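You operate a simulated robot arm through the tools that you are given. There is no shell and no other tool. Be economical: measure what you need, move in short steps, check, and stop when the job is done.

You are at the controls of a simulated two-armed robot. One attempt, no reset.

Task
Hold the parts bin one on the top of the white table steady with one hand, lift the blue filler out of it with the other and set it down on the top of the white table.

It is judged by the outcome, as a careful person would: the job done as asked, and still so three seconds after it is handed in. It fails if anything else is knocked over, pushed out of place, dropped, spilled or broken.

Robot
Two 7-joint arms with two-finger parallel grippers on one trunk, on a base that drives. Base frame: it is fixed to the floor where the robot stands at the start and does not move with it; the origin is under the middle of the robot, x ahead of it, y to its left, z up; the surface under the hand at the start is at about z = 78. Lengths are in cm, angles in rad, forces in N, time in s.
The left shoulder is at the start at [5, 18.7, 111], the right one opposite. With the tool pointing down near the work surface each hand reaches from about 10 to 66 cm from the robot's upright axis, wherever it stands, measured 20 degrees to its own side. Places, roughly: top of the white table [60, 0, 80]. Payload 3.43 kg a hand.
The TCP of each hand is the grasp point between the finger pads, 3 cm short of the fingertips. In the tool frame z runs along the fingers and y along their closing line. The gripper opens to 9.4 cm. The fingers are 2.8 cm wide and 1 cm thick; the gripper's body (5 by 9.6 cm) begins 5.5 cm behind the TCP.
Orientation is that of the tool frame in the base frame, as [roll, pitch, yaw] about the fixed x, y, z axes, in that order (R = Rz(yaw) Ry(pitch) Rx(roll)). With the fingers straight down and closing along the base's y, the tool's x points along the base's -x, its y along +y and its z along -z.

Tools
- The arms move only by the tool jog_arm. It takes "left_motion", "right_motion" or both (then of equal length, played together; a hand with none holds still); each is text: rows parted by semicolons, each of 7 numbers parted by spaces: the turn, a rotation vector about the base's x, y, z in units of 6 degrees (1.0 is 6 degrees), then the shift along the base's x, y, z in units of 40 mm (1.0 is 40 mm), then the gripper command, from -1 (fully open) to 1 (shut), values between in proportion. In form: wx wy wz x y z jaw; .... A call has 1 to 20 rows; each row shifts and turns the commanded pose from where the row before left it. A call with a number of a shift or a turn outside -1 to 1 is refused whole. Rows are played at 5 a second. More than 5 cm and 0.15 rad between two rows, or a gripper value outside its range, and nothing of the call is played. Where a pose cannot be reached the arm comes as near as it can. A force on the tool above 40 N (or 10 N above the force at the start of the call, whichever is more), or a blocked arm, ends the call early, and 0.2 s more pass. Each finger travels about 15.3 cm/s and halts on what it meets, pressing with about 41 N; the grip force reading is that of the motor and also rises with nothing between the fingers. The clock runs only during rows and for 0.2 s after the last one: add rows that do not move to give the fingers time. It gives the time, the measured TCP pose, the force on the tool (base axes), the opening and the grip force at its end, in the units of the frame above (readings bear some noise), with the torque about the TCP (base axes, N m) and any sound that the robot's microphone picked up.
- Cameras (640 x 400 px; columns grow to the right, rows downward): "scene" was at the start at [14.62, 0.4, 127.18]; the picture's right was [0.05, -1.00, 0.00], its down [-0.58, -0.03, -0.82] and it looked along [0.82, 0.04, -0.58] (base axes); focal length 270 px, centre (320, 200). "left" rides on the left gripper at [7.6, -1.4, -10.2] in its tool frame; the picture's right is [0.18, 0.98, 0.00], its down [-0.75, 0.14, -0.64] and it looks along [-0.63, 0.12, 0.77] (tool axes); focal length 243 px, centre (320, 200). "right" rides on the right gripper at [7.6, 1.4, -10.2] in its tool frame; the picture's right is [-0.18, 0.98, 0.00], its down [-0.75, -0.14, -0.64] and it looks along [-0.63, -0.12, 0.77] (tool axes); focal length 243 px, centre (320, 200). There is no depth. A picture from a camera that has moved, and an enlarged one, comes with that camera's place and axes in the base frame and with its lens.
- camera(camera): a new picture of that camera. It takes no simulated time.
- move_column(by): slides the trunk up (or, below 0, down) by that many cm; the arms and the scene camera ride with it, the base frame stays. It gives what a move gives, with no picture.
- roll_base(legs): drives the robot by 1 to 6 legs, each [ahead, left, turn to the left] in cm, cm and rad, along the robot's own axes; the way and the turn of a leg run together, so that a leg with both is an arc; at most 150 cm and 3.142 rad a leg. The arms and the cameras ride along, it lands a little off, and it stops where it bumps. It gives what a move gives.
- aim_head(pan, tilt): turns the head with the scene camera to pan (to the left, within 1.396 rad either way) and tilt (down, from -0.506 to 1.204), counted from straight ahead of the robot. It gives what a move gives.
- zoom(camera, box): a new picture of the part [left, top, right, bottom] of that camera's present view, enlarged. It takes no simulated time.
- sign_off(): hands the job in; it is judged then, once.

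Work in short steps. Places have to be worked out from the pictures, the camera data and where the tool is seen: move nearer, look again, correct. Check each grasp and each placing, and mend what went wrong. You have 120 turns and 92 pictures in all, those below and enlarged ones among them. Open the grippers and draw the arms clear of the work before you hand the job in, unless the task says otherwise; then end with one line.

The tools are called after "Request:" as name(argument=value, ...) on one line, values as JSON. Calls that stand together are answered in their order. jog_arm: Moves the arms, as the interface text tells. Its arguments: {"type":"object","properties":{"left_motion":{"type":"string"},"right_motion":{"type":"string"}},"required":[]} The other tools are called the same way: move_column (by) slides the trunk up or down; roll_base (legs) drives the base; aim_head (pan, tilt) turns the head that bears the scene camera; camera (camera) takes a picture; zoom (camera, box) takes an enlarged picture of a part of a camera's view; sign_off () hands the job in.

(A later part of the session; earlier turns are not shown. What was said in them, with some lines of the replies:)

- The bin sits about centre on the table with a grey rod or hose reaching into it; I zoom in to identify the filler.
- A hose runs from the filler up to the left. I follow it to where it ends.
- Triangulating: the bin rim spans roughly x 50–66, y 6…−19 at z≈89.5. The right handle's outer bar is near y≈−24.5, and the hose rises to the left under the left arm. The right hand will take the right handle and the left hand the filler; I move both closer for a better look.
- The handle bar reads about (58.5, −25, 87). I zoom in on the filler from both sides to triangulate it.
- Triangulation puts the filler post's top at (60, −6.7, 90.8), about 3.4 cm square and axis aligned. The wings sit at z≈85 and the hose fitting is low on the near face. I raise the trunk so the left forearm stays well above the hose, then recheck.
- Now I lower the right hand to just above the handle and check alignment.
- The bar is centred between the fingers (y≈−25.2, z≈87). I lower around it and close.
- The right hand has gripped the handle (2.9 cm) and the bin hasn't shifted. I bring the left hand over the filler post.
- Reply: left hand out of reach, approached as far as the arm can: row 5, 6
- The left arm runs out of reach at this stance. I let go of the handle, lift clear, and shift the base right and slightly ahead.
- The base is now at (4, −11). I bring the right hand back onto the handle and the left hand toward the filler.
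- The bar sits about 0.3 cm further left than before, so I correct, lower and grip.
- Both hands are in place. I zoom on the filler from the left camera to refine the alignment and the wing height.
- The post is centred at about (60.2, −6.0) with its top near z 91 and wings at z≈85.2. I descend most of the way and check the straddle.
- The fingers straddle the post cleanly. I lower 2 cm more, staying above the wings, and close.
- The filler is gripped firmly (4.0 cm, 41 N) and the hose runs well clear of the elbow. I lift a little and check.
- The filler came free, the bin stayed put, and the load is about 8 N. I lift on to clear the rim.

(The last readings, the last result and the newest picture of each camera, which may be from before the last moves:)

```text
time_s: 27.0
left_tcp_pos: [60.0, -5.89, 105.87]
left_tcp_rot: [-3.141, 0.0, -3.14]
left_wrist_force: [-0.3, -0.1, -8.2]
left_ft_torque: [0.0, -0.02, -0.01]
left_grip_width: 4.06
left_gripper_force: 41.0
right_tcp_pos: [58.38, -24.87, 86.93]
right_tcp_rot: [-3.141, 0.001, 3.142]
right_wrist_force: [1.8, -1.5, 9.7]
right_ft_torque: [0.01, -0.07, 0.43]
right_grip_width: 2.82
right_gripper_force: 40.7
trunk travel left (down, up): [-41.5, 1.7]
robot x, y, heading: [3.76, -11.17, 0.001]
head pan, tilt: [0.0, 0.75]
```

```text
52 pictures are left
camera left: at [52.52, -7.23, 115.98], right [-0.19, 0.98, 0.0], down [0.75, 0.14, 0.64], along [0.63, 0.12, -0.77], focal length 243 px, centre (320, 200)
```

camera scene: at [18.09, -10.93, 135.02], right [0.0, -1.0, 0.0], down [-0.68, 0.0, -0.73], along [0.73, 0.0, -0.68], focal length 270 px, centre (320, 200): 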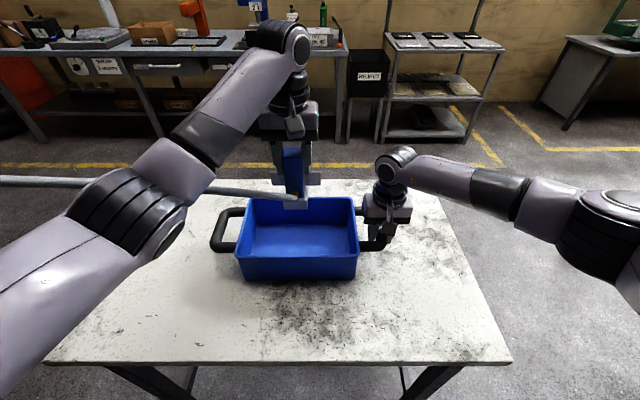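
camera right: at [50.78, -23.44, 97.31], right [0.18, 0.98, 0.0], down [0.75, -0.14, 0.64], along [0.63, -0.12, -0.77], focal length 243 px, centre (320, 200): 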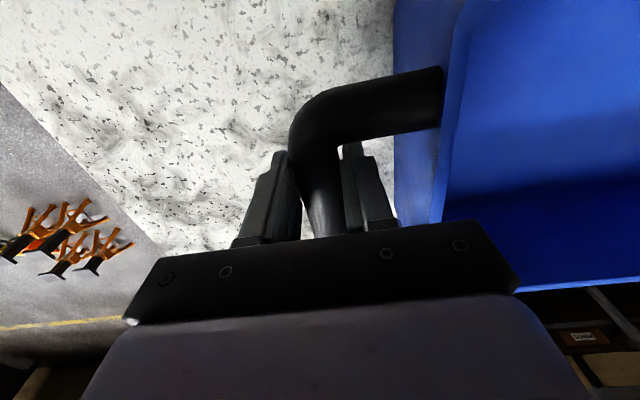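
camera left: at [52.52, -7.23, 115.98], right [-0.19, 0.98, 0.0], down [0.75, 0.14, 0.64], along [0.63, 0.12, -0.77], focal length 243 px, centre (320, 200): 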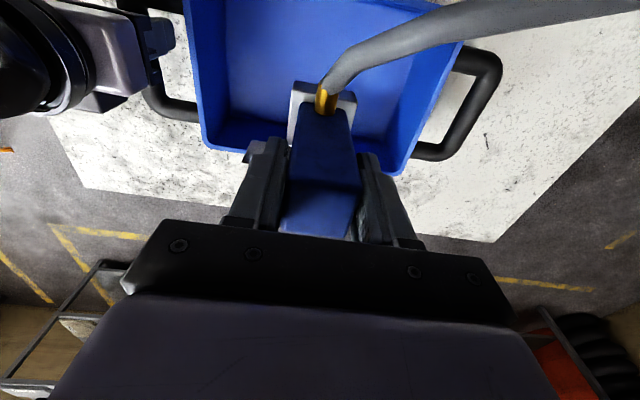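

The filler is clear of the bin, and its bottom is about 11 cm below the TCP. I carry it left past the handle in two stages.

Request:
jog_arm(left_motion="0 0 0 -0.1 0.4 0 0.7;0 0 0 -0.15 0.6 0 0.7;0 0 0 -0.15 0.6 0 0.7;0 0 0 -0.15 0.6 0 0.7;0 0 0 -0.15 0.6 0 0.7;0 0 0 -0.15 0.6 0 0.7;0 0 0 0 0.4 0 0.7;0 0 0 0 0 0 0.7")

Request:
camera(camera="scene")

Request:
camera(camera="left")

```text
time_s: 28.8
left_tcp_pos: [56.62, 9.42, 105.73]
left_tcp_rot: [-3.14, -0.002, -3.14]
left_wrist_force: [-0.4, -0.4, -8.5]
left_ft_torque: [0.01, 0.0, 0.0]
left_grip_width: 4.01
left_gripper_force: 41.0
right_tcp_pos: [58.32, -24.87, 87.02]
right_tcp_rot: [-3.141, -0.002, 3.141]
right_wrist_force: [2.3, -1.3, 11.7]
right_ft_torque: [-0.02, -0.05, 0.41]
right_grip_width: 2.8
right_gripper_force: 41.1
trunk travel left (down, up): [-41.5, 1.7]
robot x, y, heading: [4.04, -10.97, 0.001]
head pan, tilt: [0.0, 0.75]
```

```text
51 pictures are left
camera scene: at [18.07, -10.92, 135.02], right [0.0, -1.0, 0.0], down [-0.68, 0.0, -0.73], along [0.73, 0.0, -0.68], focal length 270 px, centre (320, 200)
```

scene: 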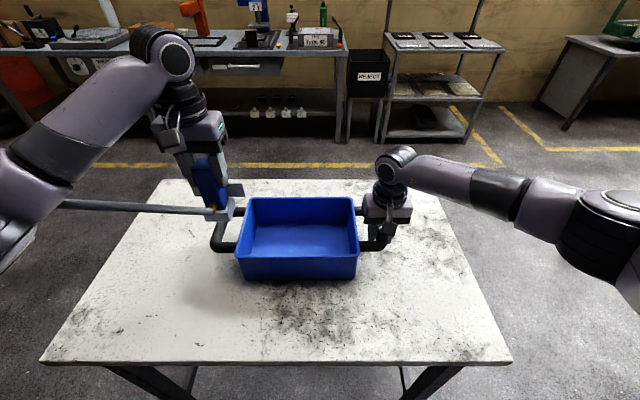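

```text
50 pictures are left
camera left: at [49.13, 8.03, 115.87], right [-0.19, 0.98, 0.0], down [0.75, 0.14, 0.64], along [0.63, 0.12, -0.77], focal length 243 px, centre (320, 200)
```

left: 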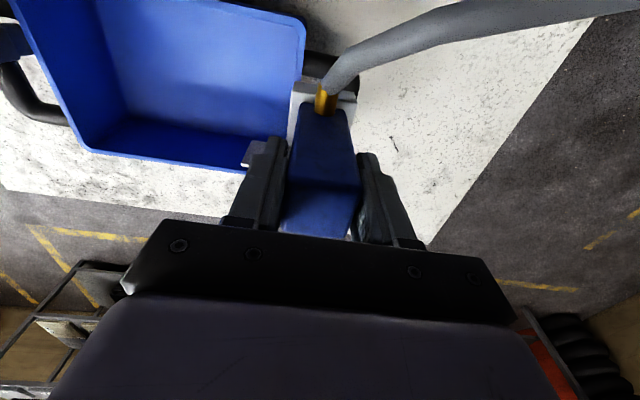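

All steady. I continue left to about (52, 23).

Request:
jog_arm(left_motion="0 0 0 -0.2 0.5 0 0.7;0 0 0 -0.25 0.7 0 0.7;0 0 0 -0.25 0.7 0 0.7;0 0 0 -0.25 0.7 0 0.7;0 0 0 -0.2 0.6 0 0.7;0 0 0 0 0.2 0 0.7;0 0 0 0 0 0 0.7;0 0 0 0 0 0 0.7")

Request:
camera(camera="scene")

Request:
camera(camera="left")

```text
time_s: 30.6
left_tcp_pos: [51.99, 23.09, 105.77]
left_tcp_rot: [-3.138, 0.002, -3.141]
left_wrist_force: [-0.4, 0.6, -8.2]
left_ft_torque: [-0.01, 0.04, -0.04]
left_grip_width: 4.06
left_gripper_force: 40.4
right_tcp_pos: [58.31, -24.84, 86.89]
right_tcp_rot: [3.141, -0.001, 3.142]
right_wrist_force: [1.3, -1.7, 12.1]
right_ft_torque: [-0.03, -0.05, 0.28]
right_grip_width: 2.78
right_gripper_force: 41.1
trunk travel left (down, up): [-41.5, 1.7]
robot x, y, heading: [3.89, -11.02, -0.001]
head pan, tilt: [0.0, 0.75]
```

```text
49 pictures are left
camera scene: at [18.05, -10.9, 135.02], right [0.0, -1.0, 0.0], down [-0.68, 0.0, -0.73], along [0.73, 0.0, -0.68], focal length 270 px, centre (320, 200)
```

scene: 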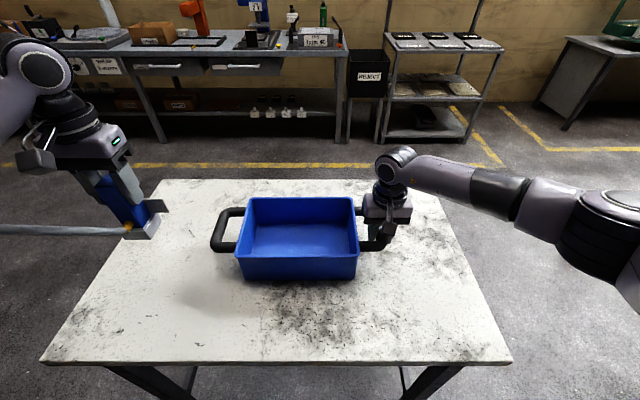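

```text
48 pictures are left
camera left: at [44.44, 21.63, 115.95], right [-0.19, 0.98, 0.0], down [0.75, 0.14, 0.64], along [0.63, 0.12, -0.77], focal length 243 px, centre (320, 200)
```

left: 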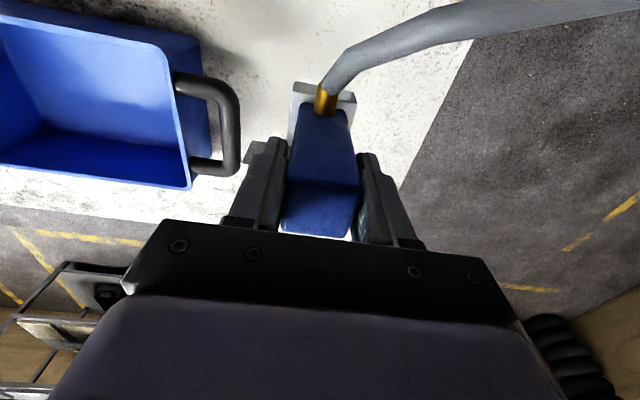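

The table lies under the filler with about 20 cm to the left edge. I lower to near contact.

Request:
jog_arm(left_motion="0 0 0 0 0 -0.5 0.7;0 0 0 0 0 -0.6 0.7;0 0 0 0 0 -0.6 0.7;0 0 0 0 0 -0.6 0.7;0 0 0 0 0 -0.6 0.7;0 0 0 0 0 -0.5 0.7;0 0 0 0 0 -0.3 0.7;0 0 0 0 0 0 0.7")

Request:
zoom(camera="scene", box=[40, 140, 240, 290])

Request:
camera(camera="left")

```text
time_s: 32.4
left_tcp_pos: [52.15, 23.12, 90.93]
left_tcp_rot: [-3.14, 0.0, -3.139]
left_wrist_force: [-0.3, 0.4, -8.4]
left_ft_torque: [0.03, 0.05, 0.01]
left_grip_width: 4.01
left_gripper_force: 41.1
right_tcp_pos: [58.47, -24.74, 87.07]
right_tcp_rot: [3.141, 0.0, 3.141]
right_wrist_force: [1.0, -1.7, 13.0]
right_ft_torque: [-0.04, 0.03, 0.32]
right_grip_width: 2.83
right_gripper_force: 41.2
trunk travel left (down, up): [-41.5, 1.7]
robot x, y, heading: [3.59, -10.9, -0.001]
head pan, tilt: [0.0, 0.75]
```

```text
2.67 times, centred on (140, 215) of scene
camera zoom: at [18.04, -10.9, 135.02], right [0.0, -1.0, 0.0], down [-0.68, 0.0, -0.73], along [0.73, 0.0, -0.68], focal length 721 px, centre (800, 160)
```

zoom: 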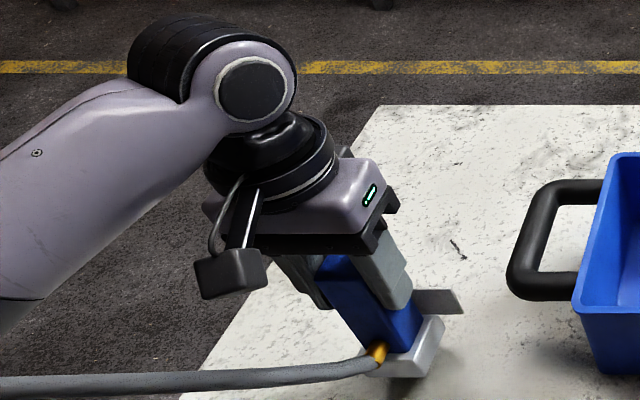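

```text
46 pictures are left
camera left: at [44.57, 21.66, 101.1], right [-0.19, 0.98, 0.0], down [0.75, 0.14, 0.64], along [0.63, 0.12, -0.77], focal length 243 px, centre (320, 200)
```

left: 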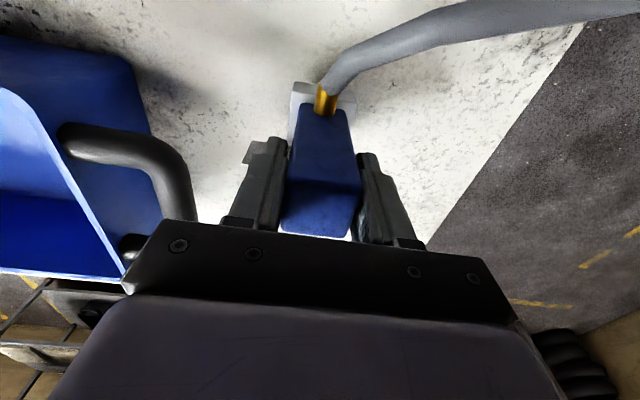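

It's hovering close to the table. I lower in small steps and watch for the load to transfer.

Request:
jog_arm(left_motion="0 0 0 0 0 -0.1 0.7;0 0 0 0 0 -0.1 0.7;0 0 0 0 0 -0.1 0.7;0 0 0 0 0 -0.1 0.7;0 0 0 0 0 -0.1 0.7;0 0 0 0 0 0 0.7")

```text
time_s: 33.8
left_tcp_pos: [52.0, 23.03, 88.99]
left_tcp_rot: [-3.141, -0.002, -3.141]
left_wrist_force: [1.0, 0.3, -8.5]
left_ft_torque: [0.03, 0.05, 0.01]
left_grip_width: 4.03
left_gripper_force: 41.1
right_tcp_pos: [58.25, -24.82, 87.04]
right_tcp_rot: [-3.141, 0.0, 3.141]
right_wrist_force: [0.7, -2.4, 12.0]
right_ft_torque: [-0.01, 0.05, 0.35]
right_grip_width: 2.84
right_gripper_force: 40.8
trunk travel left (down, up): [-41.5, 1.7]
robot x, y, heading: [4.17, -10.8, -0.0]
head pan, tilt: [0.0, 0.75]
```

Still hanging at 89.0, so I continue.

Request:
jog_arm(left_motion="0 0 0 0 0 -0.06 0.7;0 0 0 0 0 -0.06 0.7;0 0 0 0 0 -0.06 0.7;0 0 0 0 0 0 0.7")

```text
time_s: 34.8
left_tcp_pos: [51.92, 22.84, 88.8]
left_tcp_rot: [3.142, 0.009, -3.14]
left_wrist_force: [-5.5, 1.2, 24.4]
left_ft_torque: [0.0, 0.6, -0.05]
left_grip_width: 4.03
left_gripper_force: 40.6
right_tcp_pos: [58.26, -24.92, 87.01]
right_tcp_rot: [3.14, 0.0, -3.141]
right_wrist_force: [3.4, 1.7, 1.3]
right_ft_torque: [0.05, -0.17, -0.25]
right_grip_width: 2.8
right_gripper_force: 41.0
trunk travel left (down, up): [-41.5, 1.7]
robot x, y, heading: [3.89, -11.01, 0.001]
head pan, tilt: [0.0, 0.75]
```

Contact made (force swung from −8 to +24 N). I ease the push and check that it stands before releasing.

Request:
jog_arm(left_motion="0 0 0 0 0 0.06 0.7;0 0 0 0 0 0.04 0.7;0 0 0 0 0 0 0.7;0 0 0 0 0 0 0.7")

Request:
zoom(camera="scene", box=[40, 140, 240, 290])

```text
time_s: 35.8
left_tcp_pos: [52.03, 22.88, 88.73]
left_tcp_rot: [-3.14, 0.0, -3.14]
left_wrist_force: [4.4, 0.5, 2.9]
left_ft_torque: [0.24, -0.72, -0.12]
left_grip_width: 4.05
left_gripper_force: 41.3
right_tcp_pos: [58.36, -24.85, 87.06]
right_tcp_rot: [-3.141, 0.0, -3.142]
right_wrist_force: [-6.2, -1.6, 6.4]
right_ft_torque: [-0.05, -0.08, 0.52]
right_grip_width: 2.82
right_gripper_force: 41.3
trunk travel left (down, up): [-41.5, 1.7]
robot x, y, heading: [4.06, -10.83, 0.001]
head pan, tilt: [0.0, 0.75]
```

```text
2.67 times, centred on (140, 215) of scene
camera zoom: at [17.95, -10.98, 135.03], right [0.0, -1.0, 0.0], down [-0.68, 0.0, -0.73], along [0.73, 0.0, -0.68], focal length 721 px, centre (800, 160)
```

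zoom: 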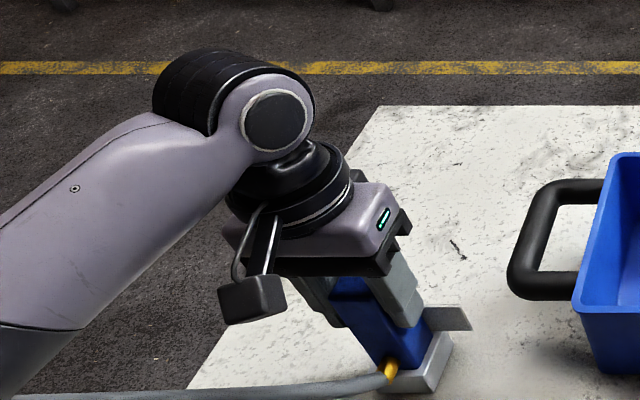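

It's standing flat on the table at near-zero load. I open gradually and look before retreating.

Request:
jog_arm(left_motion="0 0 0 0 0 0 0.1;0 0 0 0 0 0 0;0 0 0 0 0 0 -0.1;0 0 0 0 0 0 -0.3;0 0 0 0 0 0 -0.4;0 0 0 0 0 0 -0.4")

Request:
camera(camera="left")

Request:
zoom(camera="scene", box=[40, 140, 240, 290])

```text
time_s: 37.2
left_tcp_pos: [52.0, 23.02, 88.77]
left_tcp_rot: [3.141, 0.003, -3.141]
left_wrist_force: [0.5, -0.1, -0.3]
left_ft_torque: [0.02, -0.05, -0.03]
left_grip_width: 6.58
left_gripper_force: 0.0
right_tcp_pos: [58.36, -24.84, 87.0]
right_tcp_rot: [-3.141, 0.001, 3.142]
right_wrist_force: [-4.5, -2.3, 7.7]
right_ft_torque: [0.0, 0.66, 0.27]
right_grip_width: 2.79
right_gripper_force: 41.3
trunk travel left (down, up): [-41.5, 1.7]
robot x, y, heading: [3.65, -10.96, 0.004]
head pan, tilt: [0.0, 0.75]
```

```text
44 pictures are left
camera left: at [44.46, 21.6, 98.88], right [-0.19, 0.98, 0.0], down [0.75, 0.14, 0.64], along [0.63, 0.12, -0.77], focal length 243 px, centre (320, 200)
```

left: 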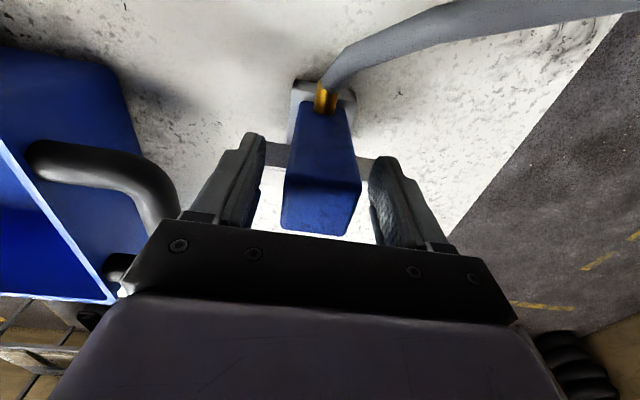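

```text
2.67 times, centred on (140, 215) of scene
camera zoom: at [17.96, -10.96, 135.03], right [0.0, -1.0, 0.0], down [-0.68, 0.0, -0.73], along [0.73, 0.0, -0.68], focal length 721 px, centre (800, 160)
```

zoom: 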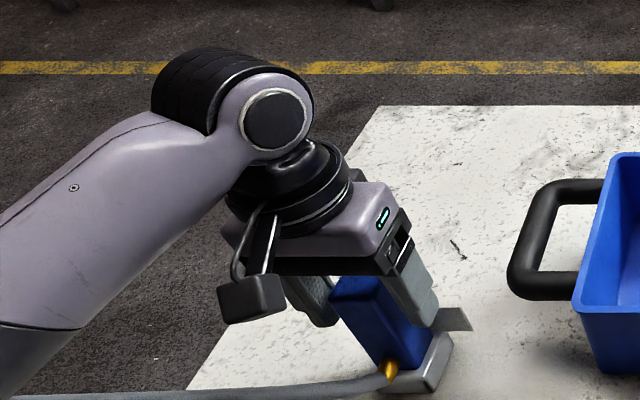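

The filler stands on its own. I raise the left hand straight up, open the right hand and lift it off the handle.

Request:
jog_arm(left_motion="0 0 0 0 0 0.3 -0.4;0 0 0 0 0 0.5 -0.4;0 0 0 0 0 0.6 -0.4;0 0 0 0 0 0.8 -0.4;0 0 0 0 0 0.8 -0.4;0 0 0 0 0 0.8 -0.4;0 0 0 0 0 0.8 -0.4;0 0 0 0 0 0 -0.4", right_motion="0 0 0 0 0 0 0.3;0 0 0 0 0 0 0.1;0 0 0 0 0 0 -0.17;0 0 0 0 0 0 -0.17;0 0 0 0 0 0.6 -0.17;0 0 0 0 0 0.8 -0.17;0 0 0 0 0 0.9 -0.17;0 0 0 0 0 0.9 -0.17")

Request:
camera(camera="scene")

Request:
camera(camera="left")

Request:
camera(camera="right")

```text
time_s: 39.0
left_tcp_pos: [51.92, 22.87, 107.15]
left_tcp_rot: [3.141, -0.001, -3.14]
left_wrist_force: [-0.1, -0.5, 1.1]
left_ft_torque: [0.0, -0.01, 0.02]
left_grip_width: 6.57
left_gripper_force: 0.1
right_tcp_pos: [58.39, -24.9, 99.84]
right_tcp_rot: [3.142, 0.0, 3.141]
right_wrist_force: [0.7, -0.2, 0.1]
right_ft_torque: [-0.02, 0.01, 0.04]
right_grip_width: 5.52
right_gripper_force: 0.1
trunk travel left (down, up): [-41.5, 1.7]
robot x, y, heading: [3.82, -11.18, 0.004]
head pan, tilt: [0.0, 0.75]
```

```text
42 pictures are left
camera scene: at [18.06, -10.93, 135.01], right [0.0, -1.0, 0.0], down [-0.68, 0.0, -0.73], along [0.73, 0.0, -0.68], focal length 270 px, centre (320, 200)
```

scene: 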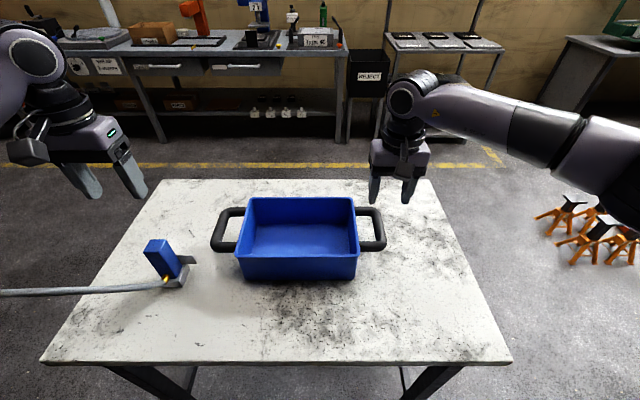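

```text
41 pictures are left
camera left: at [44.44, 21.55, 117.24], right [-0.19, 0.98, 0.0], down [0.75, 0.14, 0.64], along [0.63, 0.12, -0.77], focal length 243 px, centre (320, 200)
```

left: 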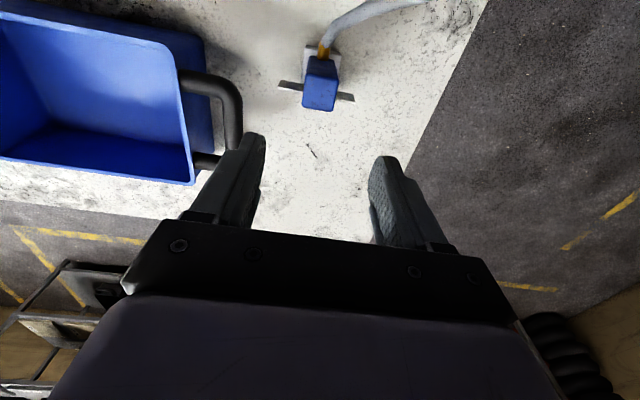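

```text
40 pictures are left
camera right: at [50.72, -23.35, 110.12], right [0.18, 0.98, 0.0], down [0.75, -0.14, 0.64], along [0.63, -0.12, -0.77], focal length 243 px, centre (320, 200)
```

right: 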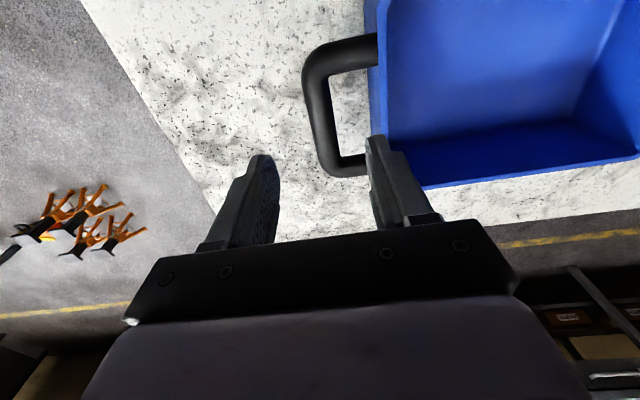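

The filler stands on the table, the hose is intact and the bin is in place. I raise both hands further, open fully, and check the hose side.

Request:
jog_arm(left_motion="0 0 0 0 0 0.6 -0.6;0 0 0 0 0 0.6 -1;0 0 0 0 0 0 -1;0 0 0 0 0 0 -1", right_motion="0 0 0 0 -0.3 0.8 -0.17;0 0 0 0 -0.8 0.6 -0.6;0 0 0 0 -0.8 0 -1;0 0 0 0 0 0 -1")

Request:
aim_head(pan=0.7, tilt=0.65)

Request:
camera(camera="scene")

```text
time_s: 40.0
left_tcp_pos: [51.98, 22.97, 111.84]
left_tcp_rot: [-3.14, 0.001, -3.139]
left_wrist_force: [-0.3, 0.8, -0.3]
left_ft_torque: [0.02, 0.03, 0.0]
left_grip_width: 9.44
left_gripper_force: 0.0
right_tcp_pos: [58.41, -32.37, 105.34]
right_tcp_rot: [-3.141, -0.002, -3.14]
right_wrist_force: [-0.3, 0.1, -0.4]
right_ft_torque: [-0.04, 0.03, -0.05]
right_grip_width: 9.37
right_gripper_force: 0.0
trunk travel left (down, up): [-41.5, 1.7]
robot x, y, heading: [4.06, -10.96, -0.003]
head pan, tilt: [0.0, 0.75]
```

```text
time_s: 41.1
left_tcp_pos: [52.06, 22.94, 111.82]
left_tcp_rot: [3.141, 0.0, -3.139]
left_wrist_force: [0.2, 0.3, -0.1]
left_ft_torque: [0.04, 0.0, 0.0]
left_grip_width: 9.38
left_gripper_force: 0.1
right_tcp_pos: [58.35, -32.51, 105.26]
right_tcp_rot: [-3.141, 0.001, 3.141]
right_wrist_force: [0.6, 0.8, -1.1]
right_ft_torque: [-0.03, 0.0, -0.02]
right_grip_width: 9.43
right_gripper_force: 0.0
trunk travel left (down, up): [-41.5, 1.7]
robot x, y, heading: [4.14, -10.8, 0.001]
head pan, tilt: [0.7, 0.649]
```

```text
39 pictures are left
camera scene: at [16.43, -5.37, 135.87], right [0.64, -0.77, 0.0], down [-0.46, -0.39, -0.8], along [0.61, 0.51, -0.6], focal length 270 px, centre (320, 200)
```

scene: 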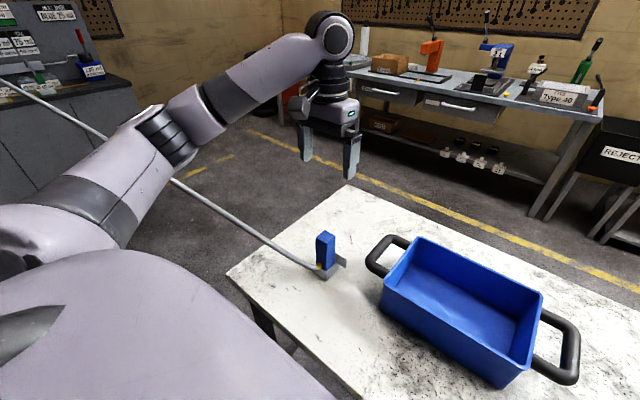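

The filler stands upright on the table with its hose free, the bin is undisturbed, and both hands are open and clear. I'm handing the job in.

Request:
sign_off()

```text
The job is handed in.
```

The blue filler is out of the parts bin and standing upright on the white table, about 15 cm to the left of the bin. The right hand held the bin by its right handle while the left hand lifted. The bin shifted about 0.4 cm when I gripped the handle. Both hands are open and clear.
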